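You operate a simulated robot arm through the tools that you are given. There is no shell and no other tool.

You are at the controls of a simulated robot arm. One attempt, no reset.

JOB
Share out the number blocks on the top of the grey chest. At the end: the cream number block that says "240" from the top of the grey chest is on top of the blue dated box on the top of the grey chest; the cream number block that says "220" from the top of the grey chest is on the green board; the cream number block marked "210" from the top of the grey chest is in the silver small bowl; the blue tube stands on top of the blue square pad; whatever was shut is shut again. Leave all else as you found it, and nothing knocked over.

It is judged by the outcome, as a careful person would: the job done as asked, and still so three seconds after it is handed in. It fails if anything else is knocked over, pushed out of place, dropped, spilled or broken.

ROBOT AND FRAMES
A 7-joint arm with a two-finger parallel gripper, fixed in place. Base frame: the origin is at the foot of the arm, x ahead of it, y to its left, z up; the work surface is at about z = 0. Units: m, degrees, N and s.
With the tool pointing down near the work surface it reaches from about 0.22 to 0.58 m from the base axis. Its first joint turns from -66.0 to 66.0 degrees. Payload 2.5 kg.
Tool frame: the origin (TCP) lies between the finger pads and is the grasp point; the fingertips stand 0.023 m ahead of it; z points along the fingers, y is the line along which they close. The gripper opens to 0.094 m. The fingers are 0.038 m wide and 0.01 m thick; the gripper's body (0.054 by 0.096 m) begins 0.039 m behind the TCP.
Orientation is that of the tool frame in the base frame, as [roll, pitch, yaw] about the fixed x, y, z axes, in that order (R = Rz(yaw) Ry(pitch) Rx(roll)). With the fingers straight down and closing along the base's y, the tool's x points along the base's -x, its y along +y and its z along -z.

CONTROLS
- The arm moves only by the tool send_rows. Its argument "plan" is one flat list of numbers, 7 for each row, row after row: the shift along the base's x, y, z in units of 40 mm (1.0 is 40 mm), then the turn, a rotation vector about the base's x, y, z in units of 6 degrees (1.0 is 6 degrees), then the finger opening in mm, from 0 to 94. In form: [dx, dy, dz, wx, wy, wz, jaw, dx, dy, dz, wx, wy, wz, jaw, ...]. A call has 1 to 20 rows; each row shifts and turns the commanded pose from where the row before left it. A call with a number of a shift or a turn outside -1 to 1 is refused whole. Each row takes 0.2 s and may step no farther than 0.05 m and 8.6 degrees from the row before; otherwise, or with a gripper value out of range, the whole call is refused. Where a pose cannot be reached the arm comes as near as it can. A force on the tool above 40 N (or 10 N above the force at the start of the call, whichever is more), or a blocked arm, ends the call early, and 0.2 s more pass. Each finger travels about 0.108 m/s and halts on what it meets, pressing with about 32 N; the grip force reading is that of the motor and also rises with nothing between the fingers. The clock runs only during rows and for 0.2 s after the last one: add rows that do not move to give the fingers time. It gives the time, the measured TCP pose, the force on the tool (base axes), the opening and the grip force at its end, in the units of the frame above (readings bear some noise), with the torque about the TCP (base axes, N m) and any sound that the robot's microphone picked up.
- Cameras (640 x 400 px; columns grow to the right, rows downward): "scene" is fixed at [0.1005, -0.403, 0.5666]; the picture's right is [0.93, -0.38, 0.00], its down [-0.20, -0.48, -0.85] and it looks along [0.32, 0.79, -0.52] (base axes); focal length 334 px, centre (320, 200). "wrist" rides on the gripper at [0.087, 0.016, -0.074] in the tool frame; the picture's right is [-0.18, 0.98, 0.00], its down [-0.58, -0.11, -0.81] and it looks along [-0.79, -0.15, 0.59] (tool axes); focal length 243 px, centre (320, 200). There is no depth. A picture from a camera that has moved, and an enlarged one, comes with that camera's place and axes in the base frame and with its lens. The place of the scene camera against the robot may be out by one fixed shift of up to 0.025 m in any direction.
- camera(camera): a new picture of that camera. The clock stands still meanwhile.
- inspect(camera, box): a new picture of the part [left, top, right, bottom] of that camera's present view, enlarged. The clock stands still meanwhile.
- hand_in(): hands the job in; it is judged then, once.

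Nothing tells you positions but the pictures and the camera data. Unless the task says otherwise, let go and move clear before handing in.

The tools are called after ">>>" as a command line: name --argument value ..., lists and objects as JSON in quotes. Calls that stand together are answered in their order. send_rows: Moves the arm, as the interface text tells. Its arguments: {"type":"object","properties":{"plan":{"type":"array"}},"required":["plan"]} The other tools are called the same way: camera (camera) takes a picture; inspect (camera, box) takes an enlarged picture of a part of a camera's view; hand_in () hands the job in.

At the start:

```text
time_s: 0.0
tool_pos: [0.3459, 0.2514, 0.2931]
orientation: [-179.9, 0.0, 180.0]
force: [0.5, -0.4, -0.5]
ft_torque: [0.01, -0.01, -0.02]
gripper_width: 0.0944
grasp_force: 0.0
```

scene: 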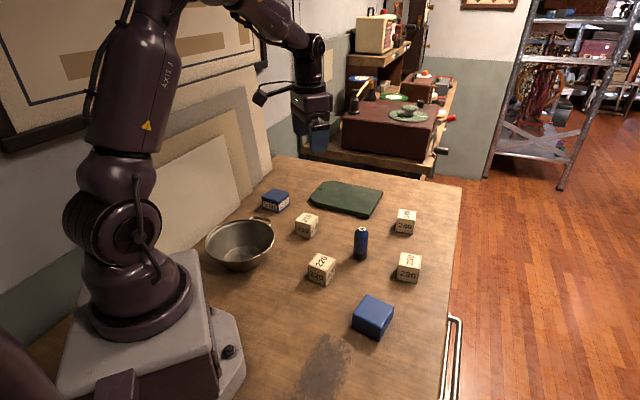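
wrist: 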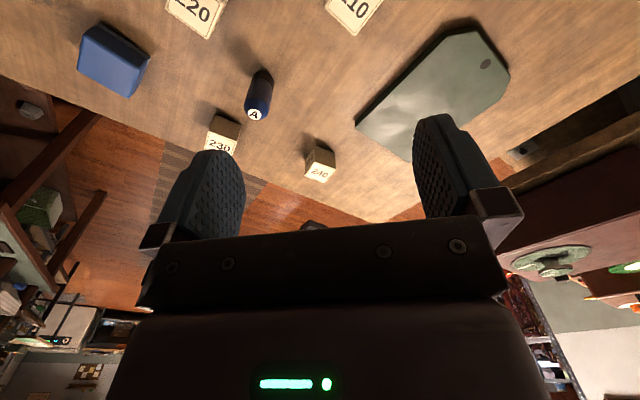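

I see a wooden chest top with four cream number blocks, a silver bowl, a green board, a blue dated box, a blue tube and a blue square pad. I'll look closer before moving anything.

>>> inspect --camera "scene" --box '[190, 170, 350, 270]'

>>> inspect --camera "scene" --box '[290, 190, 450, 290]'

>>> inspect --camera "scene" --box '[300, 250, 460, 350]'

>>> inspect --camera "scene" --box '[320, 60, 480, 160]'

```text
4.00 times, centred on (270, 220) of scene
camera zoom: at [0.1005, -0.403, 0.5666], right [0.93, -0.38, 0.0], down [-0.2, -0.48, -0.85], along [0.32, 0.79, -0.52], focal length 1338 px, centre (520, 120)
```

zoom: 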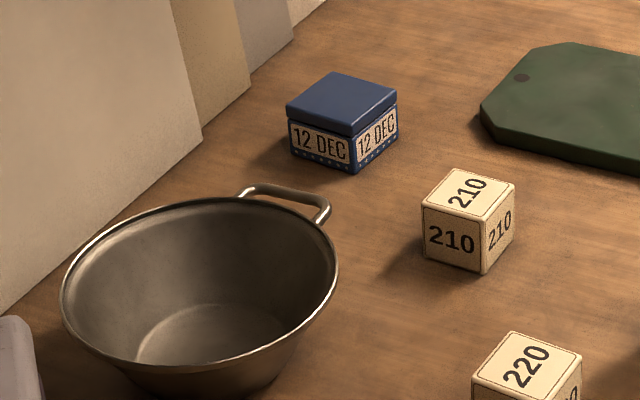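

```text
4.00 times, centred on (370, 240) of scene
camera zoom: at [0.1005, -0.403, 0.5666], right [0.93, -0.38, 0.0], down [-0.2, -0.48, -0.85], along [0.32, 0.79, -0.52], focal length 1338 px, centre (120, 40)
```

zoom: 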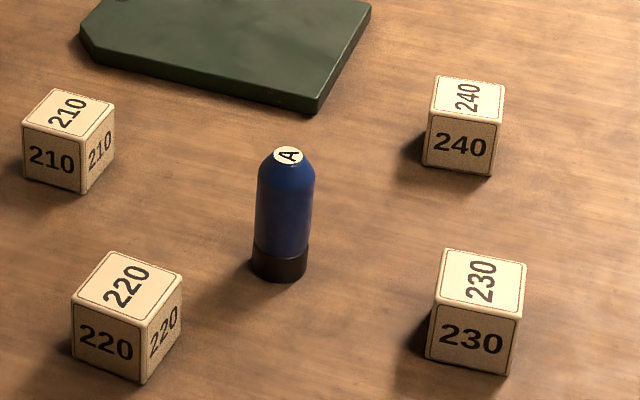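

```text
4.00 times, centred on (380, 300) of scene
camera zoom: at [0.1005, -0.403, 0.5666], right [0.93, -0.38, 0.0], down [-0.2, -0.48, -0.85], along [0.32, 0.79, -0.52], focal length 1338 px, centre (80, -200)
```

zoom: 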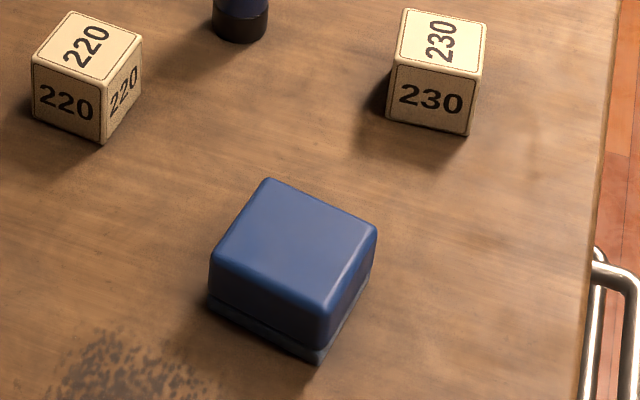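

```text
4.00 times, centred on (400, 110) of scene
camera zoom: at [0.1005, -0.403, 0.5666], right [0.93, -0.38, 0.0], down [-0.2, -0.48, -0.85], along [0.32, 0.79, -0.52], focal length 1338 px, centre (0, 560)
```

zoom: 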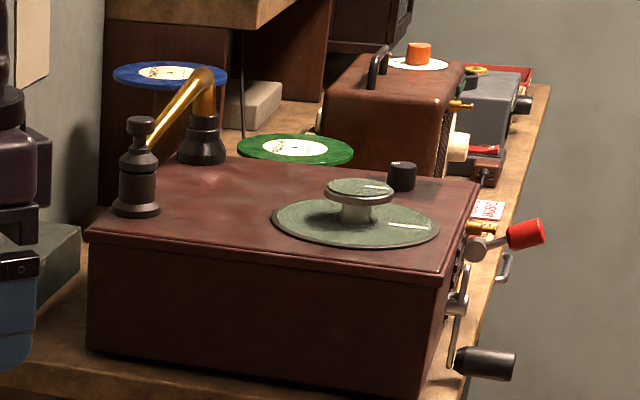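

The two cameras need tying together, so I'm enlarging the wrist view to measure the objects precisely before moving.

>>> inspect --camera "wrist" --box '[60, 0, 220, 100]'

>>> inspect --camera "wrist" --box '[190, 60, 350, 160]'

>>> inspect --camera "wrist" --box '[190, 100, 350, 200]'

>>> inspect --camera "wrist" --box '[350, 10, 520, 160]'

>>> inspect --camera "wrist" --box '[300, 0, 460, 100]'

```text
4.00 times, centred on (140, 50) of wrist
camera zoom: at [0.2592, 0.2679, 0.3674], right [0.18, 0.98, 0.0], down [0.58, -0.11, 0.81], along [0.79, -0.15, -0.59], focal length 970 px, centre (1040, 800)
```

zoom: 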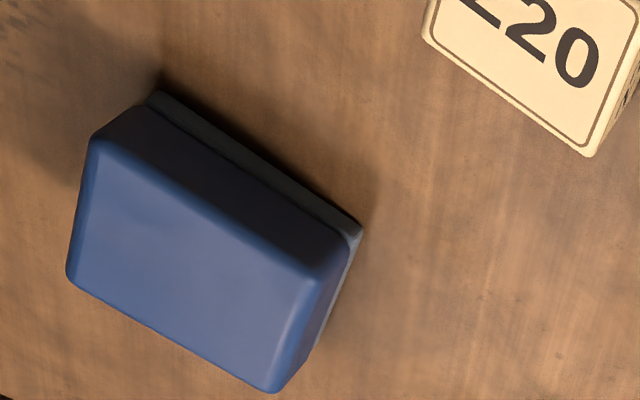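

```text
4.00 times, centred on (270, 110) of wrist
camera zoom: at [0.2592, 0.2679, 0.3674], right [0.18, 0.98, 0.0], down [0.58, -0.11, 0.81], along [0.79, -0.15, -0.59], focal length 970 px, centre (520, 560)
```

zoom: 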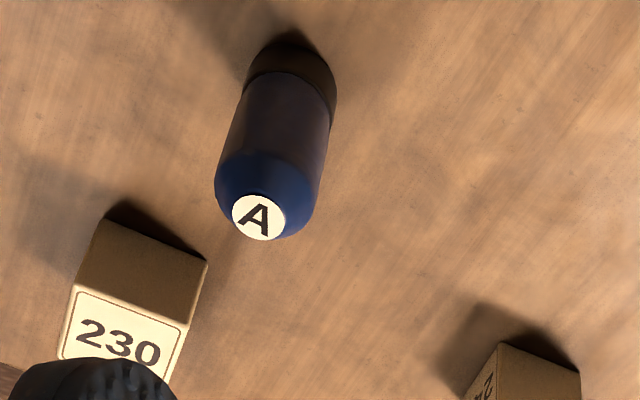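

```text
4.00 times, centred on (270, 150) of wrist
camera zoom: at [0.2592, 0.2679, 0.3674], right [0.18, 0.98, 0.0], down [0.58, -0.11, 0.81], along [0.79, -0.15, -0.59], focal length 970 px, centre (520, 400)
```

zoom: 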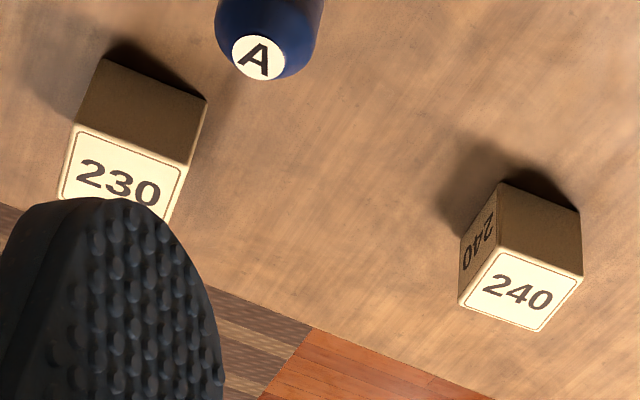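

```text
2.67 times, centred on (435, 85) of wrist
camera zoom: at [0.2592, 0.2679, 0.3674], right [0.18, 0.98, 0.0], down [0.58, -0.11, 0.81], along [0.79, -0.15, -0.59], focal length 647 px, centre (13, 507)
```

zoom: 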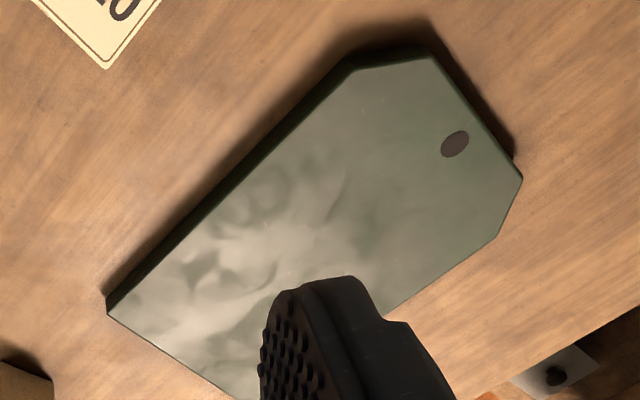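

```text
4.00 times, centred on (380, 50) of wrist
camera zoom: at [0.2592, 0.2679, 0.3674], right [0.18, 0.98, 0.0], down [0.58, -0.11, 0.81], along [0.79, -0.15, -0.59], focal length 970 px, centre (80, 800)
```

zoom: 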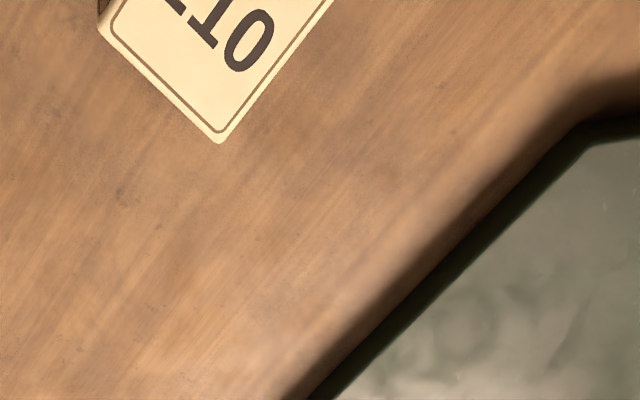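

The blocks look about 4 cm across and sit at roughly: 210 (0.35, 0.29), 220 (0.32, 0.12), 230 (0.51, 0.05), 240 (0.60, 0.205). The scene camera looks shifted by about 2 cm, so I'll raise and tilt the wrist camera for a survey view.

>>> send_rows --plan '[-0.3, -0.5, 0.45, 0, 0.7, 0, 94, -0.3, -0.5, 0.45, 0, 0.7, 0, 94, -0.3, -0.5, 0.45, 0, 0.7, 0, 94, -0.3, -0.5, 0.45, 0, 0.7, 0, 94, -0.3, -0.5, 0.45, 0, 0.7, 0, 94, -0.3, -0.5, 0.45, 0, 0.7, 0, 94, 0, 0, 0, 0, 0, 0, 94]'

```text
time_s: 1.6
tool_pos: [0.2727, 0.1338, 0.4014]
orientation: [-179.9, -25.3, -180.0]
force: [0.0, 0.2, 0.5]
ft_torque: [-0.01, 0.0, 0.0]
gripper_width: 0.0939
grasp_force: 0.1
```

The arm is raised and tilted back. Now I'll take the survey pictures.

>>> camera --camera "wrist"

>>> inspect --camera "wrist" --box '[0, 0, 320, 200]'

>>> inspect --camera "wrist" --box '[320, 0, 640, 200]'

>>> camera --camera "scene"

```text
taken
camera wrist: at [0.2268, 0.1489, 0.5057], right [0.17, 0.98, -0.08], down [0.87, -0.11, 0.48], along [0.46, -0.15, -0.87], focal length 243 px, centre (320, 200)
```

wrist: 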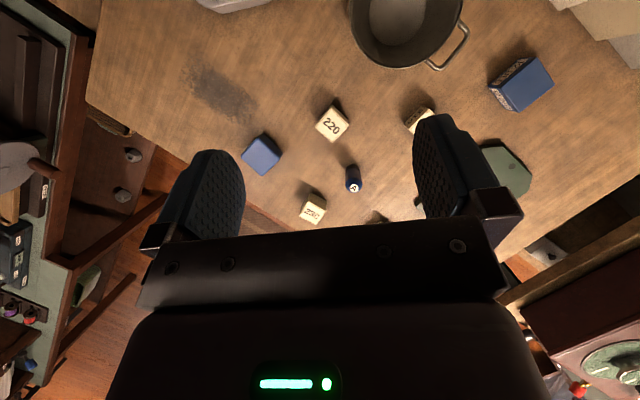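

```text
2.00 times, centred on (160, 100) of wrist
camera zoom: at [0.2268, 0.1489, 0.5057], right [0.17, 0.98, -0.08], down [0.87, -0.11, 0.48], along [0.46, -0.15, -0.87], focal length 485 px, centre (640, 400)
```

zoom: 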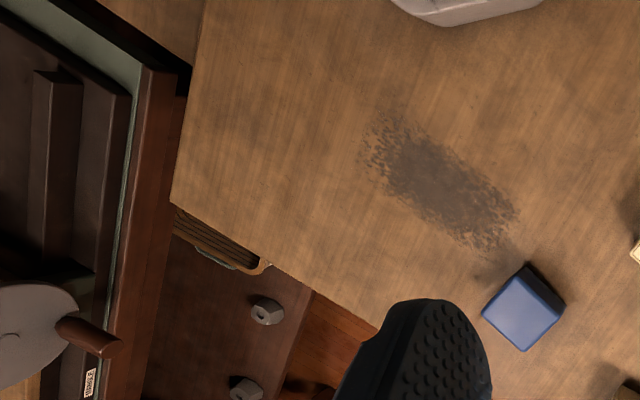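

```text
2.00 times, centred on (480, 100) of wrist
camera zoom: at [0.2268, 0.1489, 0.5057], right [0.17, 0.98, -0.08], down [0.87, -0.11, 0.48], along [0.46, -0.15, -0.87], focal length 485 px, centre (0, 400)
```

zoom: 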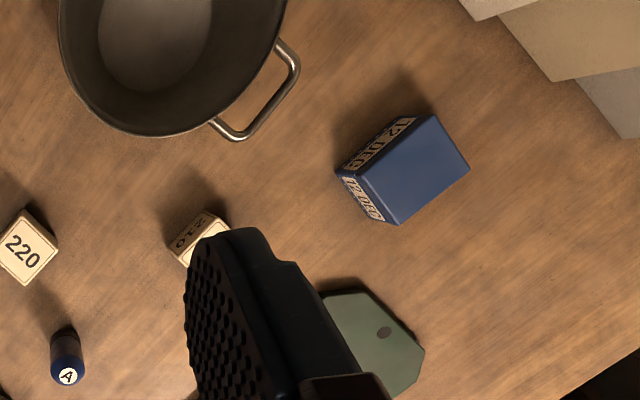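

```text
taken
```

scene: 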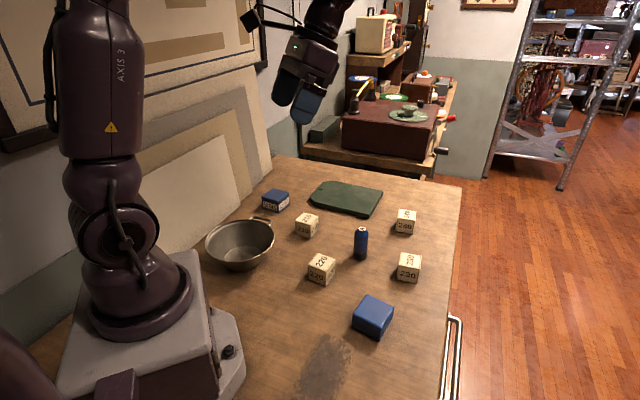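

The survey gives consistent places:

| Item | Place |
|---|---|
| Tube | (0.434, 0.147), about 8 cm tall |
| Pad | (0.361, -0.037) |
| Dated box | (0.307, 0.452) |
| Bowl | (0.167, 0.242) |
| 210 block | (0.352, 0.288), turned about 41° |

Next I hover over the 210 block with the tool vertical and yawed to match it.

>>> send_rows --plan '[0.165, 0.3225, -0.566, 0, -0.844, 0, 70, 0.165, 0.3225, -0.566, 0, -0.844, 0, 70, 0.165, 0.3225, -0.566, 0, -0.844, 0, 70, 0.165, 0.3225, -0.566, 0, -0.844, 0, 70, 0.165, 0.3225, -0.566, 0, -0.844, 0, 70, 0.165, 0.3225, -0.566, 0, 0, 0.976, 70, 0.165, 0.3225, -0.566, 0, 0, 0.976, 70, 0.165, 0.3225, -0.566, 0, 0, 0.976, 70, 0.165, 0.3225, -0.566, 0, 0, 0.976, 70, 0.165, 0.3225, -0.566, 0, 0, 0.976, 70, 0.165, 0.3225, -0.566, 0, 0, 0.976, 70, 0.165, 0.3225, -0.566, 0, 0, 0.976, 70, 0, 0, 0, 0, 0, 0, 70]'

>>> camera --camera "wrist"

>>> inspect --camera "wrist" --box '[240, 20, 400, 120]'

```text
time_s: 4.4
tool_pos: [0.3536, 0.2899, 0.1315]
orientation: [180.0, 0.1, -138.9]
force: [-0.2, -0.1, 0.0]
ft_torque: [-0.01, -0.02, -0.05]
gripper_width: 0.0701
grasp_force: 0.1
```

```text
taken
camera wrist: at [0.2774, 0.2443, 0.2055], right [-0.51, 0.86, 0.0], down [0.51, 0.3, 0.81], along [0.7, 0.41, -0.59], focal length 243 px, centre (320, 200)
```

wrist: 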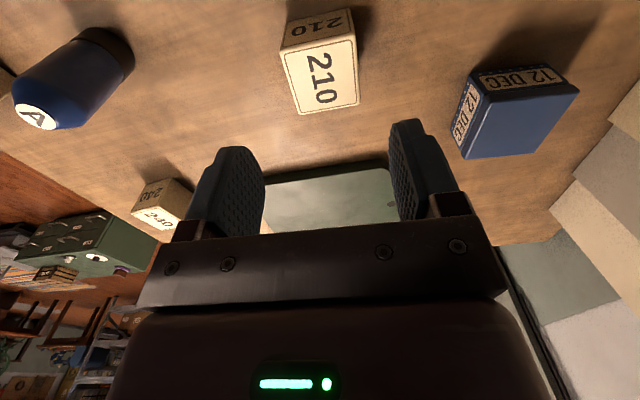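

```text
4.00 times, centred on (320, 70) of wrist
camera zoom: at [0.2774, 0.2443, 0.2055], right [-0.51, 0.86, 0.0], down [0.51, 0.3, 0.81], along [0.7, 0.41, -0.59], focal length 970 px, centre (320, 720)
```

zoom: 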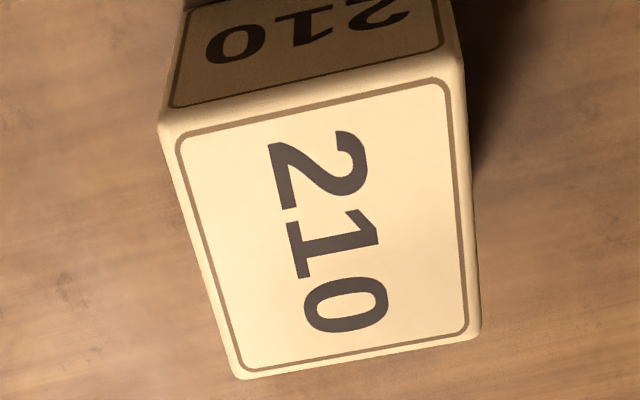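

The 210 block's centre is at about (0.348, 0.289) and it measures about 4.5 cm. The yaw already matches, so I'll shift 6 mm, go down and close.

>>> send_rows --plan '[-0.1425, -0.0225, 0, 0, 0, 0, 70, 0, 0, -0.65, 0, 0, 0, 70, 0, 0, -0.65, 0, 0, 0, 70, 0, 0, -0.65, 0, 0, 0, 70, 0, 0, -0.64, 0, 0, 0, 70, 0, 0, 0, 0, 0, 0, 70, 0, 0, 0, 0, 0, 0, 30, 0, 0, 0, 0, 0, 0, 30, 0, 0, 0, 0, 0, 0, 30]'

```text
time_s: 6.4
tool_pos: [0.349, 0.2865, 0.0265]
orientation: [-180.0, 0.2, -138.8]
force: [0.0, -0.4, 0.8]
ft_torque: [-0.01, 0.0, -0.02]
gripper_width: 0.0463
grasp_force: 31.8
```

The block is gripped (46 mm between the fingers). I'll lift it and carry it to a hover over the bowl.

>>> send_rows --plan '[0, 0, 0.5, 0, 0, 0, 30, 0, 0, 0.9, 0, 0, 0, 30, 0, 0, 0.9, 0, 0, 0, 30, 0, 0, 0.9, 0, 0, 0, 30, 0, 0, 0.3, 0, 0, 0, 30, -0.5, -0.12, 0, 0, 0, 0, 30, -0.758, -0.185, 0, 0, 0, 0, 30, -0.758, -0.185, 0, 0, 0, 0, 30, -0.758, -0.185, 0, 0, 0, 0, 30, -0.758, -0.185, 0, 0, 0, 0, 30, -0.758, -0.185, 0, 0, 0, 0, 30, -0.26, -0.06, 0, 0, 0, 0, 30, 0, 0, 0, 0, 0, 0, 30]'

>>> camera --camera "wrist"

>>> camera --camera "scene"

>>> inspect --camera "scene" --box '[160, 140, 320, 290]'

```text
time_s: 9.2
tool_pos: [0.1637, 0.2426, 0.1666]
orientation: [179.9, 0.1, -138.9]
force: [-0.4, -0.1, -0.7]
ft_torque: [0.01, 0.01, -0.01]
gripper_width: 0.0467
grasp_force: 31.8
```

```text
taken
camera wrist: at [0.0877, 0.1974, 0.2411], right [-0.51, 0.86, 0.0], down [0.51, 0.3, 0.81], along [0.7, 0.41, -0.59], focal length 243 px, centre (320, 200)
```

wrist: 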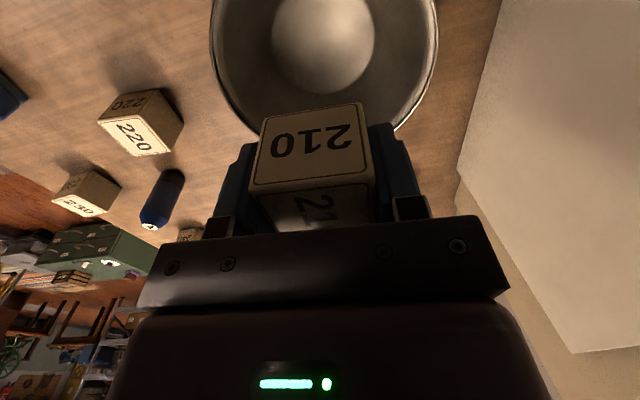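

```text
taken
```

scene: 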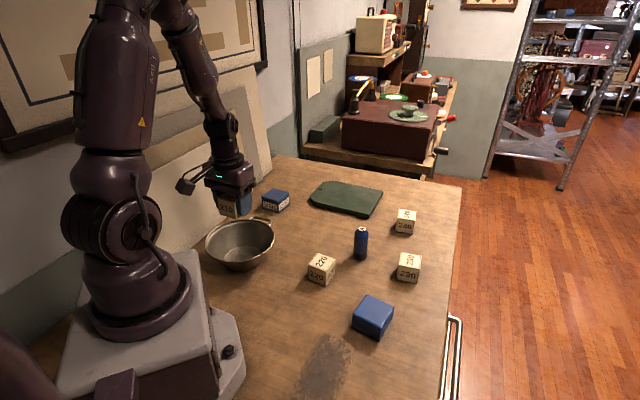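

```text
2.67 times, centred on (240, 215) of scene
camera zoom: at [0.1005, -0.403, 0.5666], right [0.93, -0.38, 0.0], down [-0.2, -0.48, -0.85], along [0.32, 0.79, -0.52], focal length 892 px, centre (533, 160)
```

zoom: 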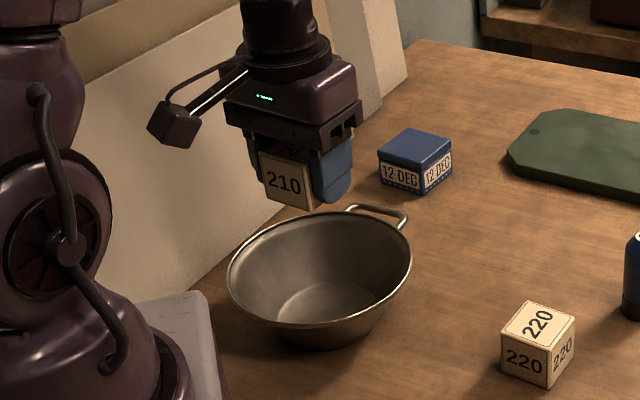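

The bowl floor is centred at about (0.164, 0.246) with a radius of about 4.5 cm. The block is over it, so I'll lower it most of the way first.

>>> send_rows --plan '[0, 0.06, -0.5, 0, 0, 0, 30, 0, 0, -0.7, 0, 0, 0, 30, 0, 0, -0.7, 0, 0, 0, 30, 0, 0, -0.6, 0, 0, 0, 30, 0, 0, -0.4, 0, 0, 0, 30, 0, 0, 0, 0, 0, 0, 30]'

>>> inspect --camera "scene" --box '[160, 170, 320, 290]'

>>> camera --camera "wrist"

```text
time_s: 10.6
tool_pos: [0.1656, 0.2449, 0.0487]
orientation: [180.0, 0.1, -138.9]
force: [0.9, -0.7, -0.7]
ft_torque: [0.01, -0.03, -0.04]
gripper_width: 0.0464
grasp_force: 32.2
```

```text
3.33 times, centred on (240, 230) of scene
camera zoom: at [0.1005, -0.403, 0.5666], right [0.93, -0.38, 0.0], down [-0.2, -0.48, -0.85], along [0.32, 0.79, -0.52], focal length 1115 px, centre (587, 100)
```

zoom: 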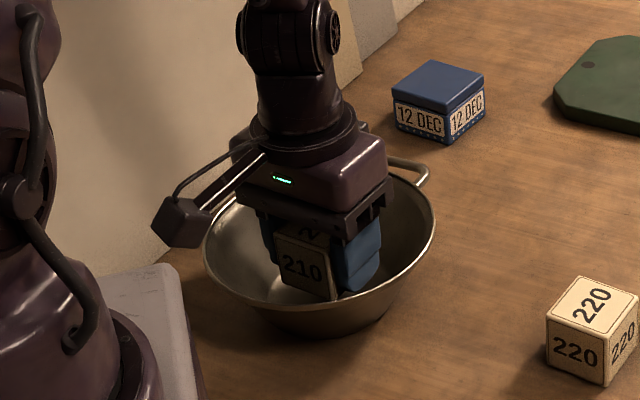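

```text
taken
camera wrist: at [0.0899, 0.1998, 0.1236], right [-0.51, 0.86, 0.0], down [0.51, 0.3, 0.81], along [0.7, 0.41, -0.59], focal length 243 px, centre (320, 200)
```

wrist: 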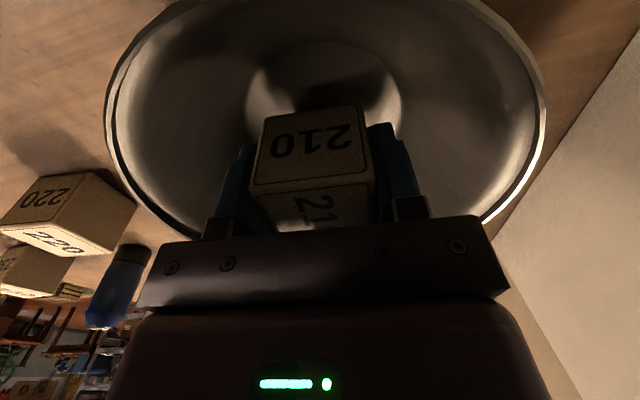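

The block is inside the bowl with clearance all round. I'll feel for the floor in small steps.

>>> send_rows --plan '[0, 0, -0.06, 0, 0, 0, 30, 0, 0, -0.06, 0, 0, 0, 30, 0, 0, -0.06, 0, 0, 0, 30, 0, 0, -0.06, 0, 0, 0, 30, 0, 0, 0, 0, 0, 0, 30]'

```text
time_s: 11.8
tool_pos: [0.1657, 0.2453, 0.0396]
orientation: [-179.9, 0.2, -138.9]
force: [0.7, 0.3, -0.8]
ft_torque: [0.01, 0.0, -0.02]
gripper_width: 0.0462
grasp_force: 31.4
```

>>> send_rows --plan '[0, 0, -0.05, 0, 0, 0, 30, 0, 0, -0.05, 0, 0, 0, 30, 0, 0, 0, 0, 0, 0, 30]'

```text
time_s: 12.6
tool_pos: [0.1652, 0.2441, 0.0351]
orientation: [180.0, 0.1, -139.0]
force: [0.1, 0.7, -0.7]
ft_torque: [0.03, 0.03, -0.01]
gripper_width: 0.0462
grasp_force: 31.7
```

No contact yet, so I'll go on in small steps.

>>> send_rows --plan '[0, 0, -0.04, 0, 0, 0, 30, 0, 0, -0.04, 0, 0, 0, 30, 0, 0, 0, 0, 0, 0, 30]'

```text
time_s: 13.4
tool_pos: [0.1653, 0.2436, 0.0326]
orientation: [180.0, 0.1, -138.8]
force: [-0.7, 0.3, -0.4]
ft_torque: [-0.02, -0.01, 0.02]
gripper_width: 0.0461
grasp_force: 31.7
```

>>> send_rows --plan '[0, 0, -0.03, 0, 0, 0, 30, 0, 0, -0.03, 0, 0, 0, 30, 0, 0, 0, 0, 0, 0, 30]'

```text
time_s: 14.2
tool_pos: [0.1638, 0.2434, 0.031]
orientation: [180.0, 0.0, -138.9]
force: [-0.4, -0.7, 0.0]
ft_torque: [-0.01, -0.02, -0.01]
gripper_width: 0.0462
grasp_force: 31.7
```

>>> send_rows --plan '[0, 0, -0.03, 0, 0, 0, 30, 0, 0, -0.025, 0, 0, 0, 30, 0, 0, 0, 0, 0, 0, 30]'

```text
time_s: 15.0
tool_pos: [0.1646, 0.2447, 0.0291]
orientation: [-180.0, 0.2, -138.9]
force: [-3.4, -3.7, 32.2]
ft_torque: [-0.08, 0.02, 0.03]
gripper_width: 0.0462
grasp_force: 32.4
```

The block is touching the bowl floor. I'll ease off slightly, open a little, and lift straight out.

>>> send_rows --plan '[0, 0, 0.02, 0, 0, 0, 30, 0, 0, 0, 0, 0, 0, 56, 0, 0, 0, 0, 0, 0, 56, 0, 0, 0.1, 0, 0, 0, 56, 0, 0, 0.4, 0, 0, 0, 58, 0, 0, 0.8, 0, 0, 0, 60, 0, 0, 0.9, 0, 0, 0, 70, 0, 0, 0.9, 0, 0, 0, 70, 0, 0, 0, 0, 0, 0, 70]'

>>> camera --camera "wrist"

>>> camera --camera "scene"

```text
time_s: 17.0
tool_pos: [0.1639, 0.2454, 0.1537]
orientation: [180.0, 0.1, -138.9]
force: [-0.1, 0.6, -0.5]
ft_torque: [0.03, 0.0, 0.0]
gripper_width: 0.0697
grasp_force: 0.0
```

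```text
taken
camera wrist: at [0.0889, 0.2005, 0.2297], right [-0.51, 0.86, 0.0], down [0.51, 0.3, 0.81], along [0.7, 0.41, -0.59], focal length 243 px, centre (320, 200)
```

wrist: 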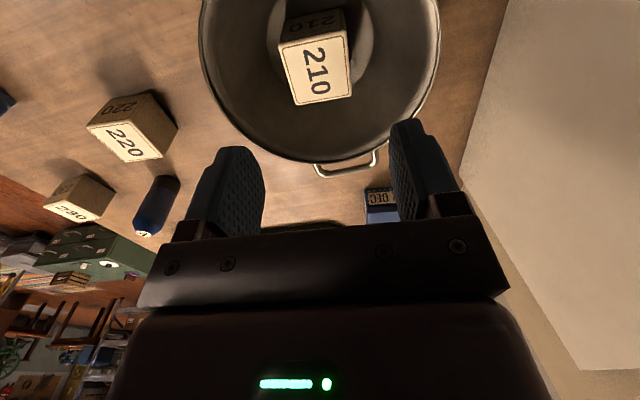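

```text
taken
```

scene: 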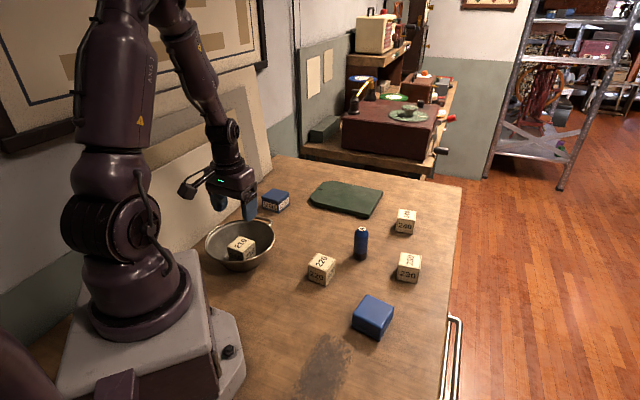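

The 210 block sits in the bowl and the bowl hasn't moved. The board is near the reach limit, so I'll go and look at it and test how far out the arm gets with the tool vertical.

>>> send_rows --plan '[0.4, 0.12, 0.1, 0, 0, 0, 70, 0.8, 0.24, 0, 0, 0, 0, 70, 0.8, 0.24, 0, 0, 0, 0, 70, 0.8, 0.24, 0, 0, 0, 0, 70, 0.8, 0.24, 0, 0, 0, 0, 70, 0.8, 0.24, 0, 0, 0, 0, 70, 0.8, 0.24, 0, 0, 0, 0, 70, 0.8, 0.24, 0, 0, 0, 0, 70, 0.8, 0.24, 0, 0, 0, 0, 70, 0, 0, 0, 0, 0, 0, 70]'

>>> camera --camera "wrist"

>>> inspect --camera "wrist" --box '[160, 0, 480, 200]'

```text
time_s: 19.2
tool_pos: [0.4366, 0.326, 0.1559]
orientation: [-179.9, 0.1, -138.9]
force: [-0.2, 0.5, -0.3]
ft_torque: [0.03, 0.03, -0.02]
gripper_width: 0.07
grasp_force: 0.1
```

```text
taken
camera wrist: at [0.3609, 0.2816, 0.2315], right [-0.51, 0.86, 0.0], down [0.51, 0.3, 0.81], along [0.7, 0.41, -0.59], focal length 243 px, centre (320, 200)
```

wrist: 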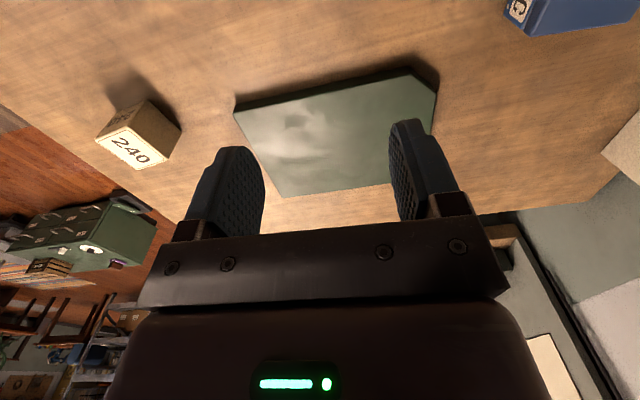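

```text
2.00 times, centred on (320, 100) of wrist
camera zoom: at [0.3609, 0.2816, 0.2315], right [-0.51, 0.86, 0.0], down [0.51, 0.3, 0.81], along [0.7, 0.41, -0.59], focal length 485 px, centre (320, 400)
```

zoom: 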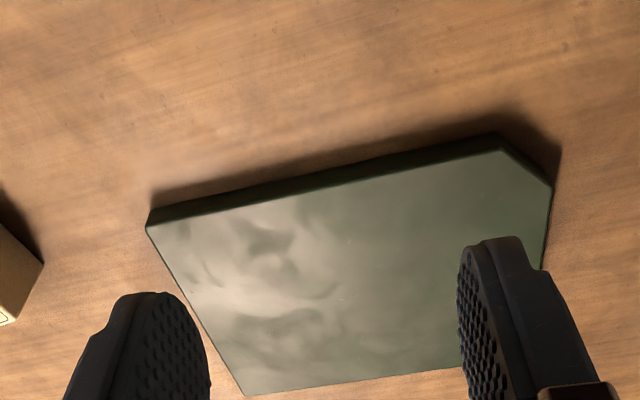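

The board's near edge runs from about (0.533, 0.281) to (0.413, 0.408), with its top at z ≈ 0.015. I'll test vertical reach above the intended spot, about (0.48, 0.385).

>>> send_rows --plan '[0.36, 0.49, -0.35, 0, 0, 0, 70, 0.36, 0.49, -0.35, 0, 0, 0, 70, 0.36, 0.49, -0.35, 0, 0, 0, 70, 0, 0, 0, 0, 0, 0, 70]'

```text
time_s: 20.2
tool_pos: [0.4697, 0.3759, 0.1151]
orientation: [-180.0, 0.0, -138.8]
force: [0.1, 0.3, -0.1]
ft_torque: [0.03, 0.01, -0.02]
gripper_width: 0.0699
grasp_force: 0.0
out of reach, approached as far as the arm can: row 3
```

The vertical reach limit is about r = 0.60 and I need about 0.615, so I'll tilt the fingers outward and test that here in free air.

>>> send_rows --plan '[0, 0, 0, 0.547, -0.629, 0, 70, 0, 0, 0, 0.547, -0.629, 0, 70, 0, 0, 0, 0.547, -0.629, 0, 70, 0, 0, 0, 0.547, -0.629, 0, 70, 0, 0, 0, 0, 0, 0, 70]'

```text
time_s: 21.4
tool_pos: [0.4698, 0.3745, 0.116]
orientation: [179.9, 20.1, -138.9]
force: [-0.1, -0.3, -0.3]
ft_torque: [0.0, 0.0, -0.02]
gripper_width: 0.07
grasp_force: 0.2
```

>>> send_rows --plan '[0.1, 0.1, -0.45, 0, 0, 0, 70, 0.1, 0.1, -0.45, 0, 0, 0, 70, 0.1, 0.1, -0.45, 0, 0, 0, 70, 0, 0, 0, 0, 0, 0, 70]'

```text
time_s: 22.4
tool_pos: [0.4832, 0.3886, 0.0609]
orientation: [179.9, 20.2, -138.9]
force: [0.1, -0.2, -0.1]
ft_torque: [0.02, 0.02, -0.02]
gripper_width: 0.0699
grasp_force: 0.0
```

With a 20° outward tilt the arm reaches the board spot. I'll keep this tilt, since the closing axis stays level, and fly back to hover over the 220 block.

>>> send_rows --plan '[0, 0, 0.7, 0, 0, 0, 70, -0.2, -0.3, 0.7, 0, 0, 0, 70, -0.464, -0.741, 0.6, 0, 0, 0, 70, -0.464, -0.741, 0, 0, 0, 0, 70, -0.464, -0.741, 0, 0, 0, 0, 70, -0.464, -0.741, 0, 0, 0, 0, 70, -0.464, -0.741, 0, 0, 0, 0, 70, -0.464, -0.741, 0, 0, 0, 0, 70, -0.464, -0.741, 0, 0, 0, 0, 70, -0.464, -0.741, 0, 0, 0, 0, 70, -0.268, -0.44, 0, 0, 0, 0, 70, 0, 0, 0, 0, 0, 0, 70]'

>>> camera --camera "wrist"

>>> inspect --camera "wrist" --box '[240, 60, 400, 160]'

```text
time_s: 25.0
tool_pos: [0.3148, 0.1215, 0.141]
orientation: [180.0, 20.1, -138.9]
force: [0.1, 0.5, -0.1]
ft_torque: [0.01, 0.04, 0.03]
gripper_width: 0.0699
grasp_force: 0.0
```

```text
taken
camera wrist: at [0.2234, 0.0633, 0.1817], right [-0.52, 0.85, 0.06], down [0.27, 0.09, 0.96], along [0.81, 0.51, -0.28], focal length 243 px, centre (320, 200)
```

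wrist: 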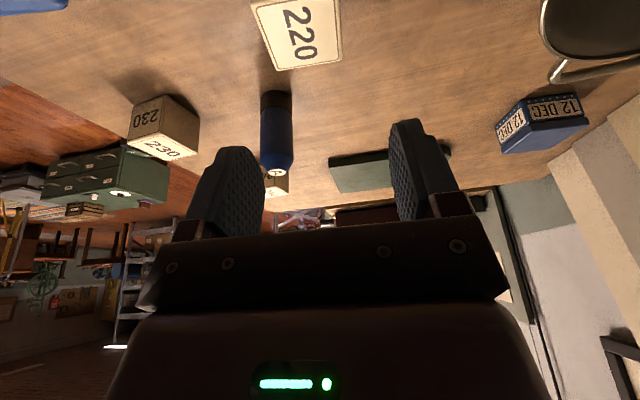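

```text
4.00 times, centred on (320, 110) of wrist
camera zoom: at [0.2234, 0.0633, 0.1817], right [-0.52, 0.85, 0.06], down [0.27, 0.09, 0.96], along [0.81, 0.51, -0.28], focal length 970 px, centre (320, 560)
```

zoom: 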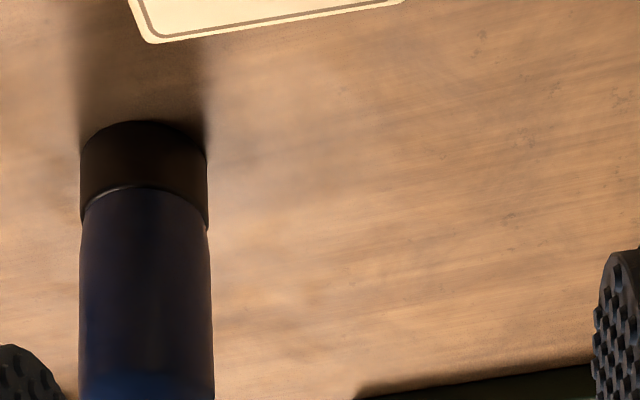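

>>> send_rows --plan '[-0.35, -0.3, 0, 0, 0, 0, 70, -0.35, -0.3, -0.2, 0, 0, 0, 70, 0, 0, 0, 0, 0, 0, 70]'

>>> inspect --camera "wrist" --box '[240, 0, 400, 120]'

```text
time_s: 25.8
tool_pos: [0.288, 0.0957, 0.1333]
orientation: [179.9, 20.2, -139.0]
force: [0.6, -0.2, -0.5]
ft_torque: [0.01, 0.02, -0.02]
gripper_width: 0.0698
grasp_force: 0.1
```

```text
3.33 times, centred on (320, 60) of wrist
camera zoom: at [0.1964, 0.0386, 0.1738], right [-0.52, 0.85, 0.06], down [0.27, 0.09, 0.96], along [0.81, 0.51, -0.28], focal length 809 px, centre (320, 667)
```

zoom: 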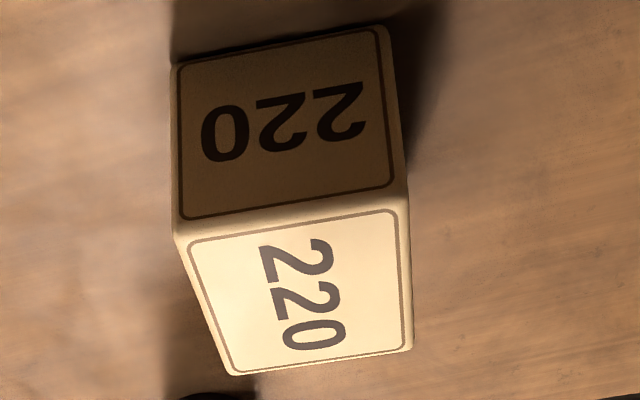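

The 220 block is at (0.320, 0.120) and lines up with the gripper to within about 1°. I'll go down along the tilted approach line and close.

>>> send_rows --plan '[0.2, 0.15, -0.62, 0, 0, 0, 70, 0.2, 0.15, -0.62, 0, 0, 0, 70, 0.2, 0.15, -0.62, 0, 0, 0, 70, 0.2, 0.15, -0.64, 0, 0, 0, 70, 0, 0, 0, 0, 0, 0, 70, 0, 0, 0, 0, 0, 0, 30, 0, 0, 0, 0, 0, 0, 30, 0, 0, 0, 0, 0, 0, 30]'

```text
time_s: 27.6
tool_pos: [0.3177, 0.1204, 0.0335]
orientation: [-180.0, 20.1, -139.0]
force: [0.5, -0.2, 0.2]
ft_torque: [0.02, -0.04, 0.04]
gripper_width: 0.0461
grasp_force: 31.6
```

Gripped. I'll lift and carry it to above the board.

>>> send_rows --plan '[0, 0, 0.4, 0, 0, 0, 30, 0, 0, 0.8, 0, 0, 0, 30, 0, 0, 0.8, 0, 0, 0, 30, 0, 0, 0.7, 0, 0, 0, 30, 0.225, 0.371, 0.1, 0, 0, 0, 30, 0.45, 0.742, 0, 0, 0, 0, 30, 0.45, 0.742, 0, 0, 0, 0, 30, 0.45, 0.742, 0, 0, 0, 0, 30, 0.45, 0.742, 0, 0, 0, 0, 30, 0.45, 0.742, 0, 0, 0, 0, 30, 0.45, 0.742, 0, 0, 0, 0, 30, 0.45, 0.742, 0, 0, 0, 0, 30, 0.45, 0.742, 0, 0, 0, 0, 30, 0.225, 0.371, 0, 0, 0, 0, 30, 0, 0, 0, 0, 0, 0, 30]'

>>> camera --camera "wrist"

>>> camera --camera "scene"

```text
time_s: 30.8
tool_pos: [0.4802, 0.3884, 0.1483]
orientation: [179.9, 20.1, -138.8]
force: [-0.2, -0.5, 0.1]
ft_torque: [0.0, 0.0, -0.01]
gripper_width: 0.0464
grasp_force: 32.1
```

```text
taken
camera wrist: at [0.3893, 0.3306, 0.1882], right [-0.52, 0.85, 0.06], down [0.27, 0.1, 0.96], along [0.81, 0.51, -0.28], focal length 243 px, centre (320, 200)
```

wrist: 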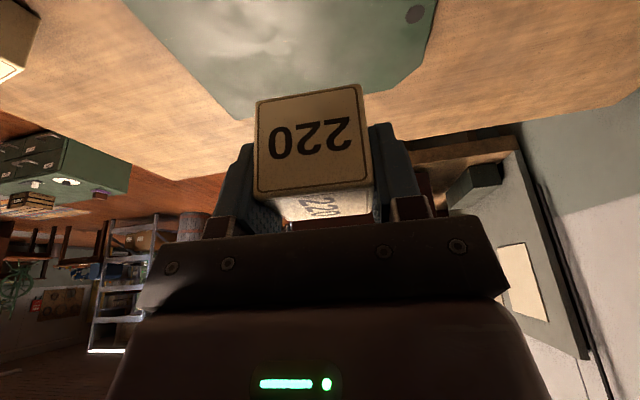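

```text
taken
```

scene: 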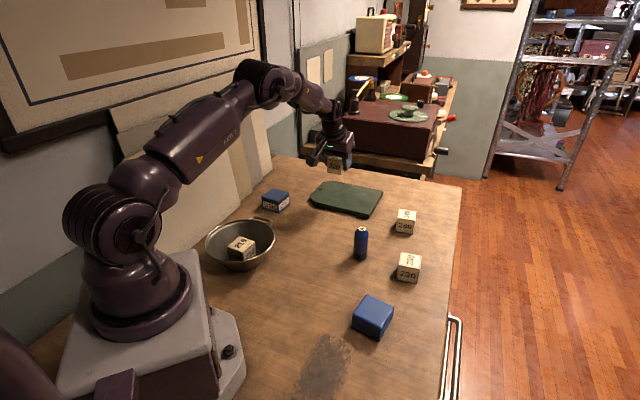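

>>> send_rows --plan '[0, 0, -0.5, 0, 0, 0, 30, 0, 0, -0.6, 0, 0, 0, 30, 0, 0, -0.6, 0, 0, 0, 30, 0, 0, -0.4, 0, 0, 0, 30, 0, 0, -0.2, 0, 0, 0, 30, 0, 0, 0, 0, 0, 0, 30]'

>>> inspect --camera "scene" --box '[270, 130, 430, 230]'

```text
time_s: 32.2
tool_pos: [0.4806, 0.3887, 0.0543]
orientation: [-180.0, 20.1, -139.0]
force: [0.3, -0.3, -0.7]
ft_torque: [0.01, 0.01, -0.02]
gripper_width: 0.0464
grasp_force: 31.6
```

```text
4.00 times, centred on (350, 180) of scene
camera zoom: at [0.1005, -0.403, 0.5666], right [0.93, -0.38, 0.0], down [-0.2, -0.48, -0.85], along [0.32, 0.79, -0.52], focal length 1338 px, centre (200, 280)
```

zoom: 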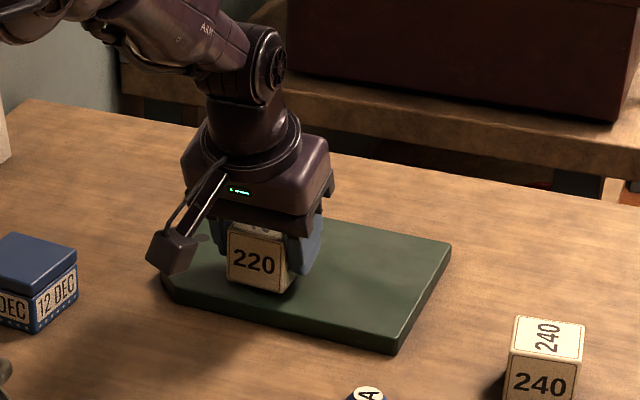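

The block is just above the board and clear of its edge. I'll step down gently to contact.

>>> send_rows --plan '[0, 0, -0.05, 0, 0, 0, 30, 0, 0, -0.04, 0, 0, 0, 30, 0, 0, 0, 0, 0, 0, 30]'

```text
time_s: 33.0
tool_pos: [0.4816, 0.3891, 0.0498]
orientation: [-180.0, 20.1, -139.0]
force: [-0.4, -0.4, -0.2]
ft_torque: [0.01, 0.0, 0.02]
gripper_width: 0.0463
grasp_force: 32.0
```

>>> send_rows --plan '[0, 0, -0.025, 0, 0, 0, 30, 0, 0, -0.025, 0, 0, 0, 30, 0, 0, 0, 0, 0, 0, 30]'

```text
time_s: 33.8
tool_pos: [0.4808, 0.3874, 0.0495]
orientation: [180.0, 20.3, -138.9]
force: [-3.0, -3.0, 11.9]
ft_torque: [-0.21, 0.22, -0.03]
gripper_width: 0.0463
grasp_force: 31.7
```

Contact. I'll release and back out along the tool axis.

>>> send_rows --plan '[0, 0, 0.01, 0, 0, 0, 30, 0, 0, 0, 0, 0, 0, 64, 0, 0, 0, 0, 0, 0, 66, 0, 0, 0, 0, 0, 0, 66, -0.026, -0.022, 0.094, 0, 0, 0, 66, -0.13, -0.11, 0.47, 0, 0, 0, 66, -0.2, -0.18, 0.75, 0, 0, 0, 66, -0.2, -0.18, 0.75, 0, 0, 0, 70, -0.2, -0.18, 0.75, 0, 0, 0, 70, 0, 0, 0, 0, 0, 0, 70]'

>>> camera --camera "wrist"

>>> inspect --camera "scene" --box '[270, 130, 430, 230]'

```text
time_s: 36.0
tool_pos: [0.4508, 0.3598, 0.1618]
orientation: [180.0, 20.1, -139.0]
force: [0.2, 0.5, 0.7]
ft_torque: [-0.04, 0.01, 0.03]
gripper_width: 0.07
grasp_force: 0.0
```

```text
taken
camera wrist: at [0.3596, 0.3015, 0.2019], right [-0.52, 0.85, 0.06], down [0.27, 0.09, 0.96], along [0.81, 0.51, -0.28], focal length 243 px, centre (320, 200)
```

wrist: 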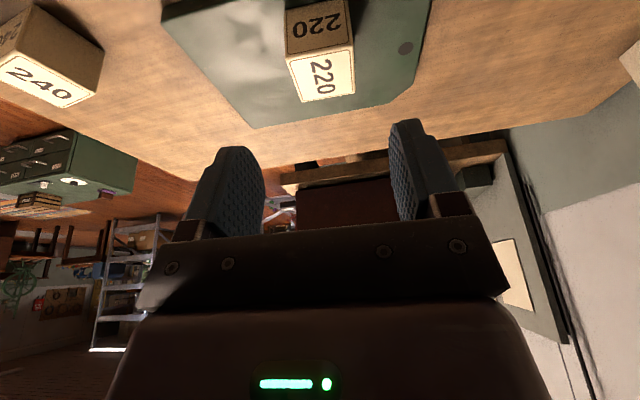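

```text
4.00 times, centred on (350, 180) of scene
camera zoom: at [0.1005, -0.403, 0.5666], right [0.93, -0.38, 0.0], down [-0.2, -0.48, -0.85], along [0.32, 0.79, -0.52], focal length 1338 px, centre (200, 280)
```

zoom: 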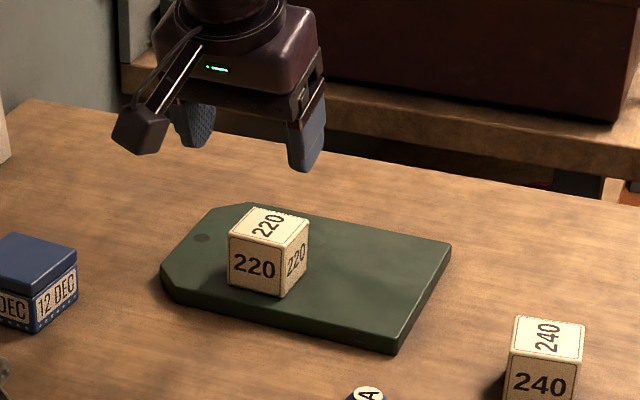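

The 220 block stands on the green board. Next is the 240 block at about (0.60, 0.205). I'll swing the tilted tool about 13° to match its face and take a closer look.

>>> send_rows --plan '[0.35, -0.75, 0.03, 0, 0, 0.317, 70, 0.35, -0.75, 0.03, 0, 0, 0.317, 70, 0.35, -0.75, 0.03, 0, 0, 0.317, 70, 0.35, -0.75, 0.03, 0, 0, 0.317, 70, 0.35, -0.75, 0.03, 0, 0, 0.317, 70, 0.35, -0.75, 0.03, 0, 0, 0.317, 70, 0.35, -0.75, 0.03, 0, 0, 0.317, 70, 0, 0, 0, 0, 0, 0, 70]'

>>> camera --camera "wrist"

>>> inspect --camera "wrist" --box '[220, 0, 420, 150]'

```text
time_s: 37.8
tool_pos: [0.5486, 0.1521, 0.1681]
orientation: [179.9, 20.1, -125.6]
force: [0.7, -0.1, 0.6]
ft_torque: [-0.03, -0.02, 0.04]
gripper_width: 0.07
grasp_force: 0.0
```

```text
taken
camera wrist: at [0.4732, 0.0742, 0.2088], right [-0.7, 0.71, 0.06], down [0.25, 0.16, 0.96], along [0.67, 0.68, -0.28], focal length 243 px, centre (320, 200)
```

wrist: 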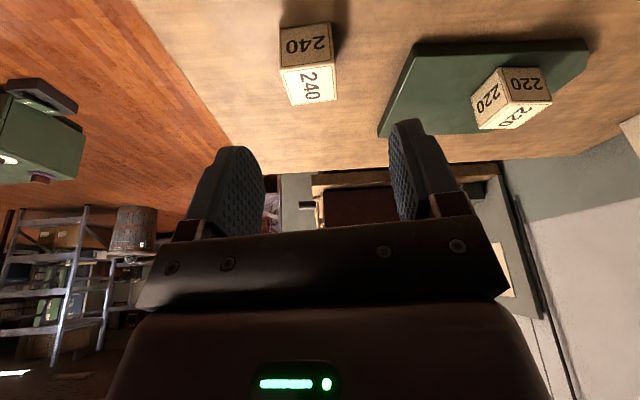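

```text
2.67 times, centred on (320, 75) of wrist
camera zoom: at [0.4732, 0.0742, 0.2088], right [-0.7, 0.71, 0.06], down [0.25, 0.16, 0.96], along [0.67, 0.68, -0.28], focal length 647 px, centre (320, 533)
```

zoom: 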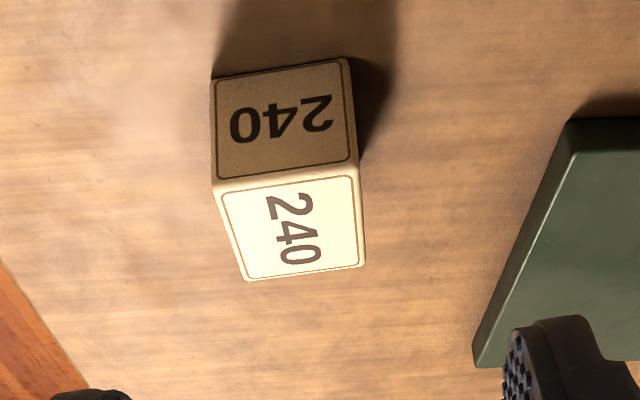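

The 240 block's centre is at (0.603, 0.205), turned about 3° less than the tool. I'll correct the yaw, move in along the approach line partway, and check reach.

>>> send_rows --plan '[0.59, 0.36, 0, 0, 0, -0.5, 70, 0.153, 0.192, -0.67, 0, 0, 0, 70, 0.153, 0.192, -0.67, 0, 0, 0, 70, 0.153, 0.192, -0.67, 0, 0, 0, 70, 0, 0, 0, 0, 0, 0, 70]'

>>> camera --camera "wrist"

>>> inspect --camera "scene" --box '[340, 160, 500, 260]'

```text
time_s: 39.0
tool_pos: [0.5899, 0.1884, 0.0877]
orientation: [-179.9, 20.2, -128.6]
force: [-0.2, -0.4, 0.5]
ft_torque: [0.01, 0.0, 0.0]
gripper_width: 0.0701
grasp_force: 0.1
```

```text
taken
camera wrist: at [0.511, 0.1144, 0.1288], right [-0.66, 0.75, 0.06], down [0.25, 0.14, 0.96], along [0.71, 0.65, -0.28], focal length 243 px, centre (320, 200)
```

wrist: 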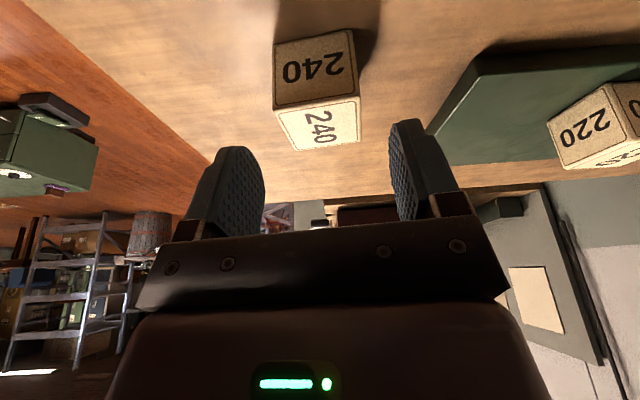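

```text
4.00 times, centred on (420, 210) of scene
camera zoom: at [0.1005, -0.403, 0.5666], right [0.93, -0.38, 0.0], down [-0.2, -0.48, -0.85], along [0.32, 0.79, -0.52], focal length 1338 px, centre (-80, 160)
```

zoom: 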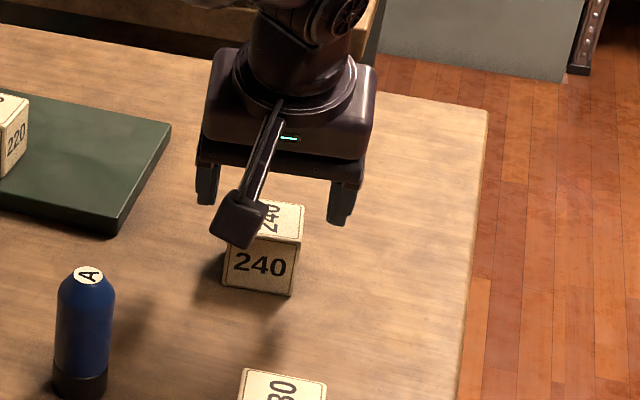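

Reach is fine so far and the block is centred between the fingers. I'll finish the descent.

>>> send_rows --plan '[0.164, 0.207, -0.67, 0, 0, 0, 70, 0.164, 0.207, -0.66, 0, 0, 0, 70, 0, 0, 0, 0, 0, 0, 70]'

>>> camera --camera "wrist"

```text
time_s: 39.8
tool_pos: [0.6022, 0.2053, 0.0335]
orientation: [-180.0, 20.0, -128.5]
force: [0.1, -0.1, 0.2]
ft_torque: [0.01, 0.01, 0.01]
gripper_width: 0.0703
grasp_force: 0.1
```

```text
taken
camera wrist: at [0.5243, 0.1308, 0.0758], right [-0.66, 0.75, 0.06], down [0.25, 0.14, 0.96], along [0.71, 0.65, -0.28], focal length 243 px, centre (320, 200)
```

wrist: 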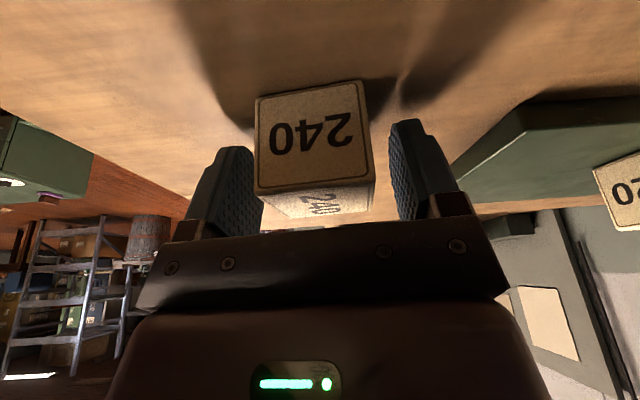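

Well centred. I'll close and lift.

>>> send_rows --plan '[0, 0, 0, 0, 0, 0, 30, 0, 0, 0, 0, 0, 0, 30, 0, 0, 0, 0, 0, 0, 30, 0, 0, 0.3, 0, 0, 0, 30, -0.153, -0.192, 0.67, 0, 0, 0, 30, -0.153, -0.192, 0.67, 0, 0, 0, 30, -0.153, -0.192, 0.67, 0, 0, 0, 30, -0.153, -0.192, 0.67, 0, 0, 0, 30, -0.153, -0.192, 0.67, 0, 0, 0, 30, 0, 0, 0, 0, 0, 0, 30]'

>>> camera --camera "scene"

```text
time_s: 42.0
tool_pos: [0.573, 0.1673, 0.1817]
orientation: [-180.0, 20.1, -128.6]
force: [0.4, 0.2, 0.1]
ft_torque: [0.0, 0.0, -0.01]
gripper_width: 0.0464
grasp_force: 32.3
```

```text
taken
```

scene: 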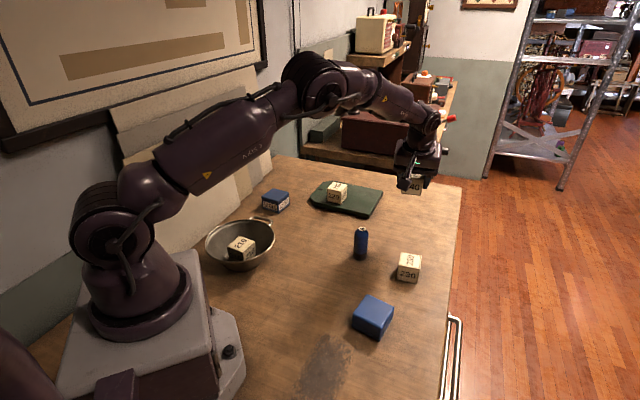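

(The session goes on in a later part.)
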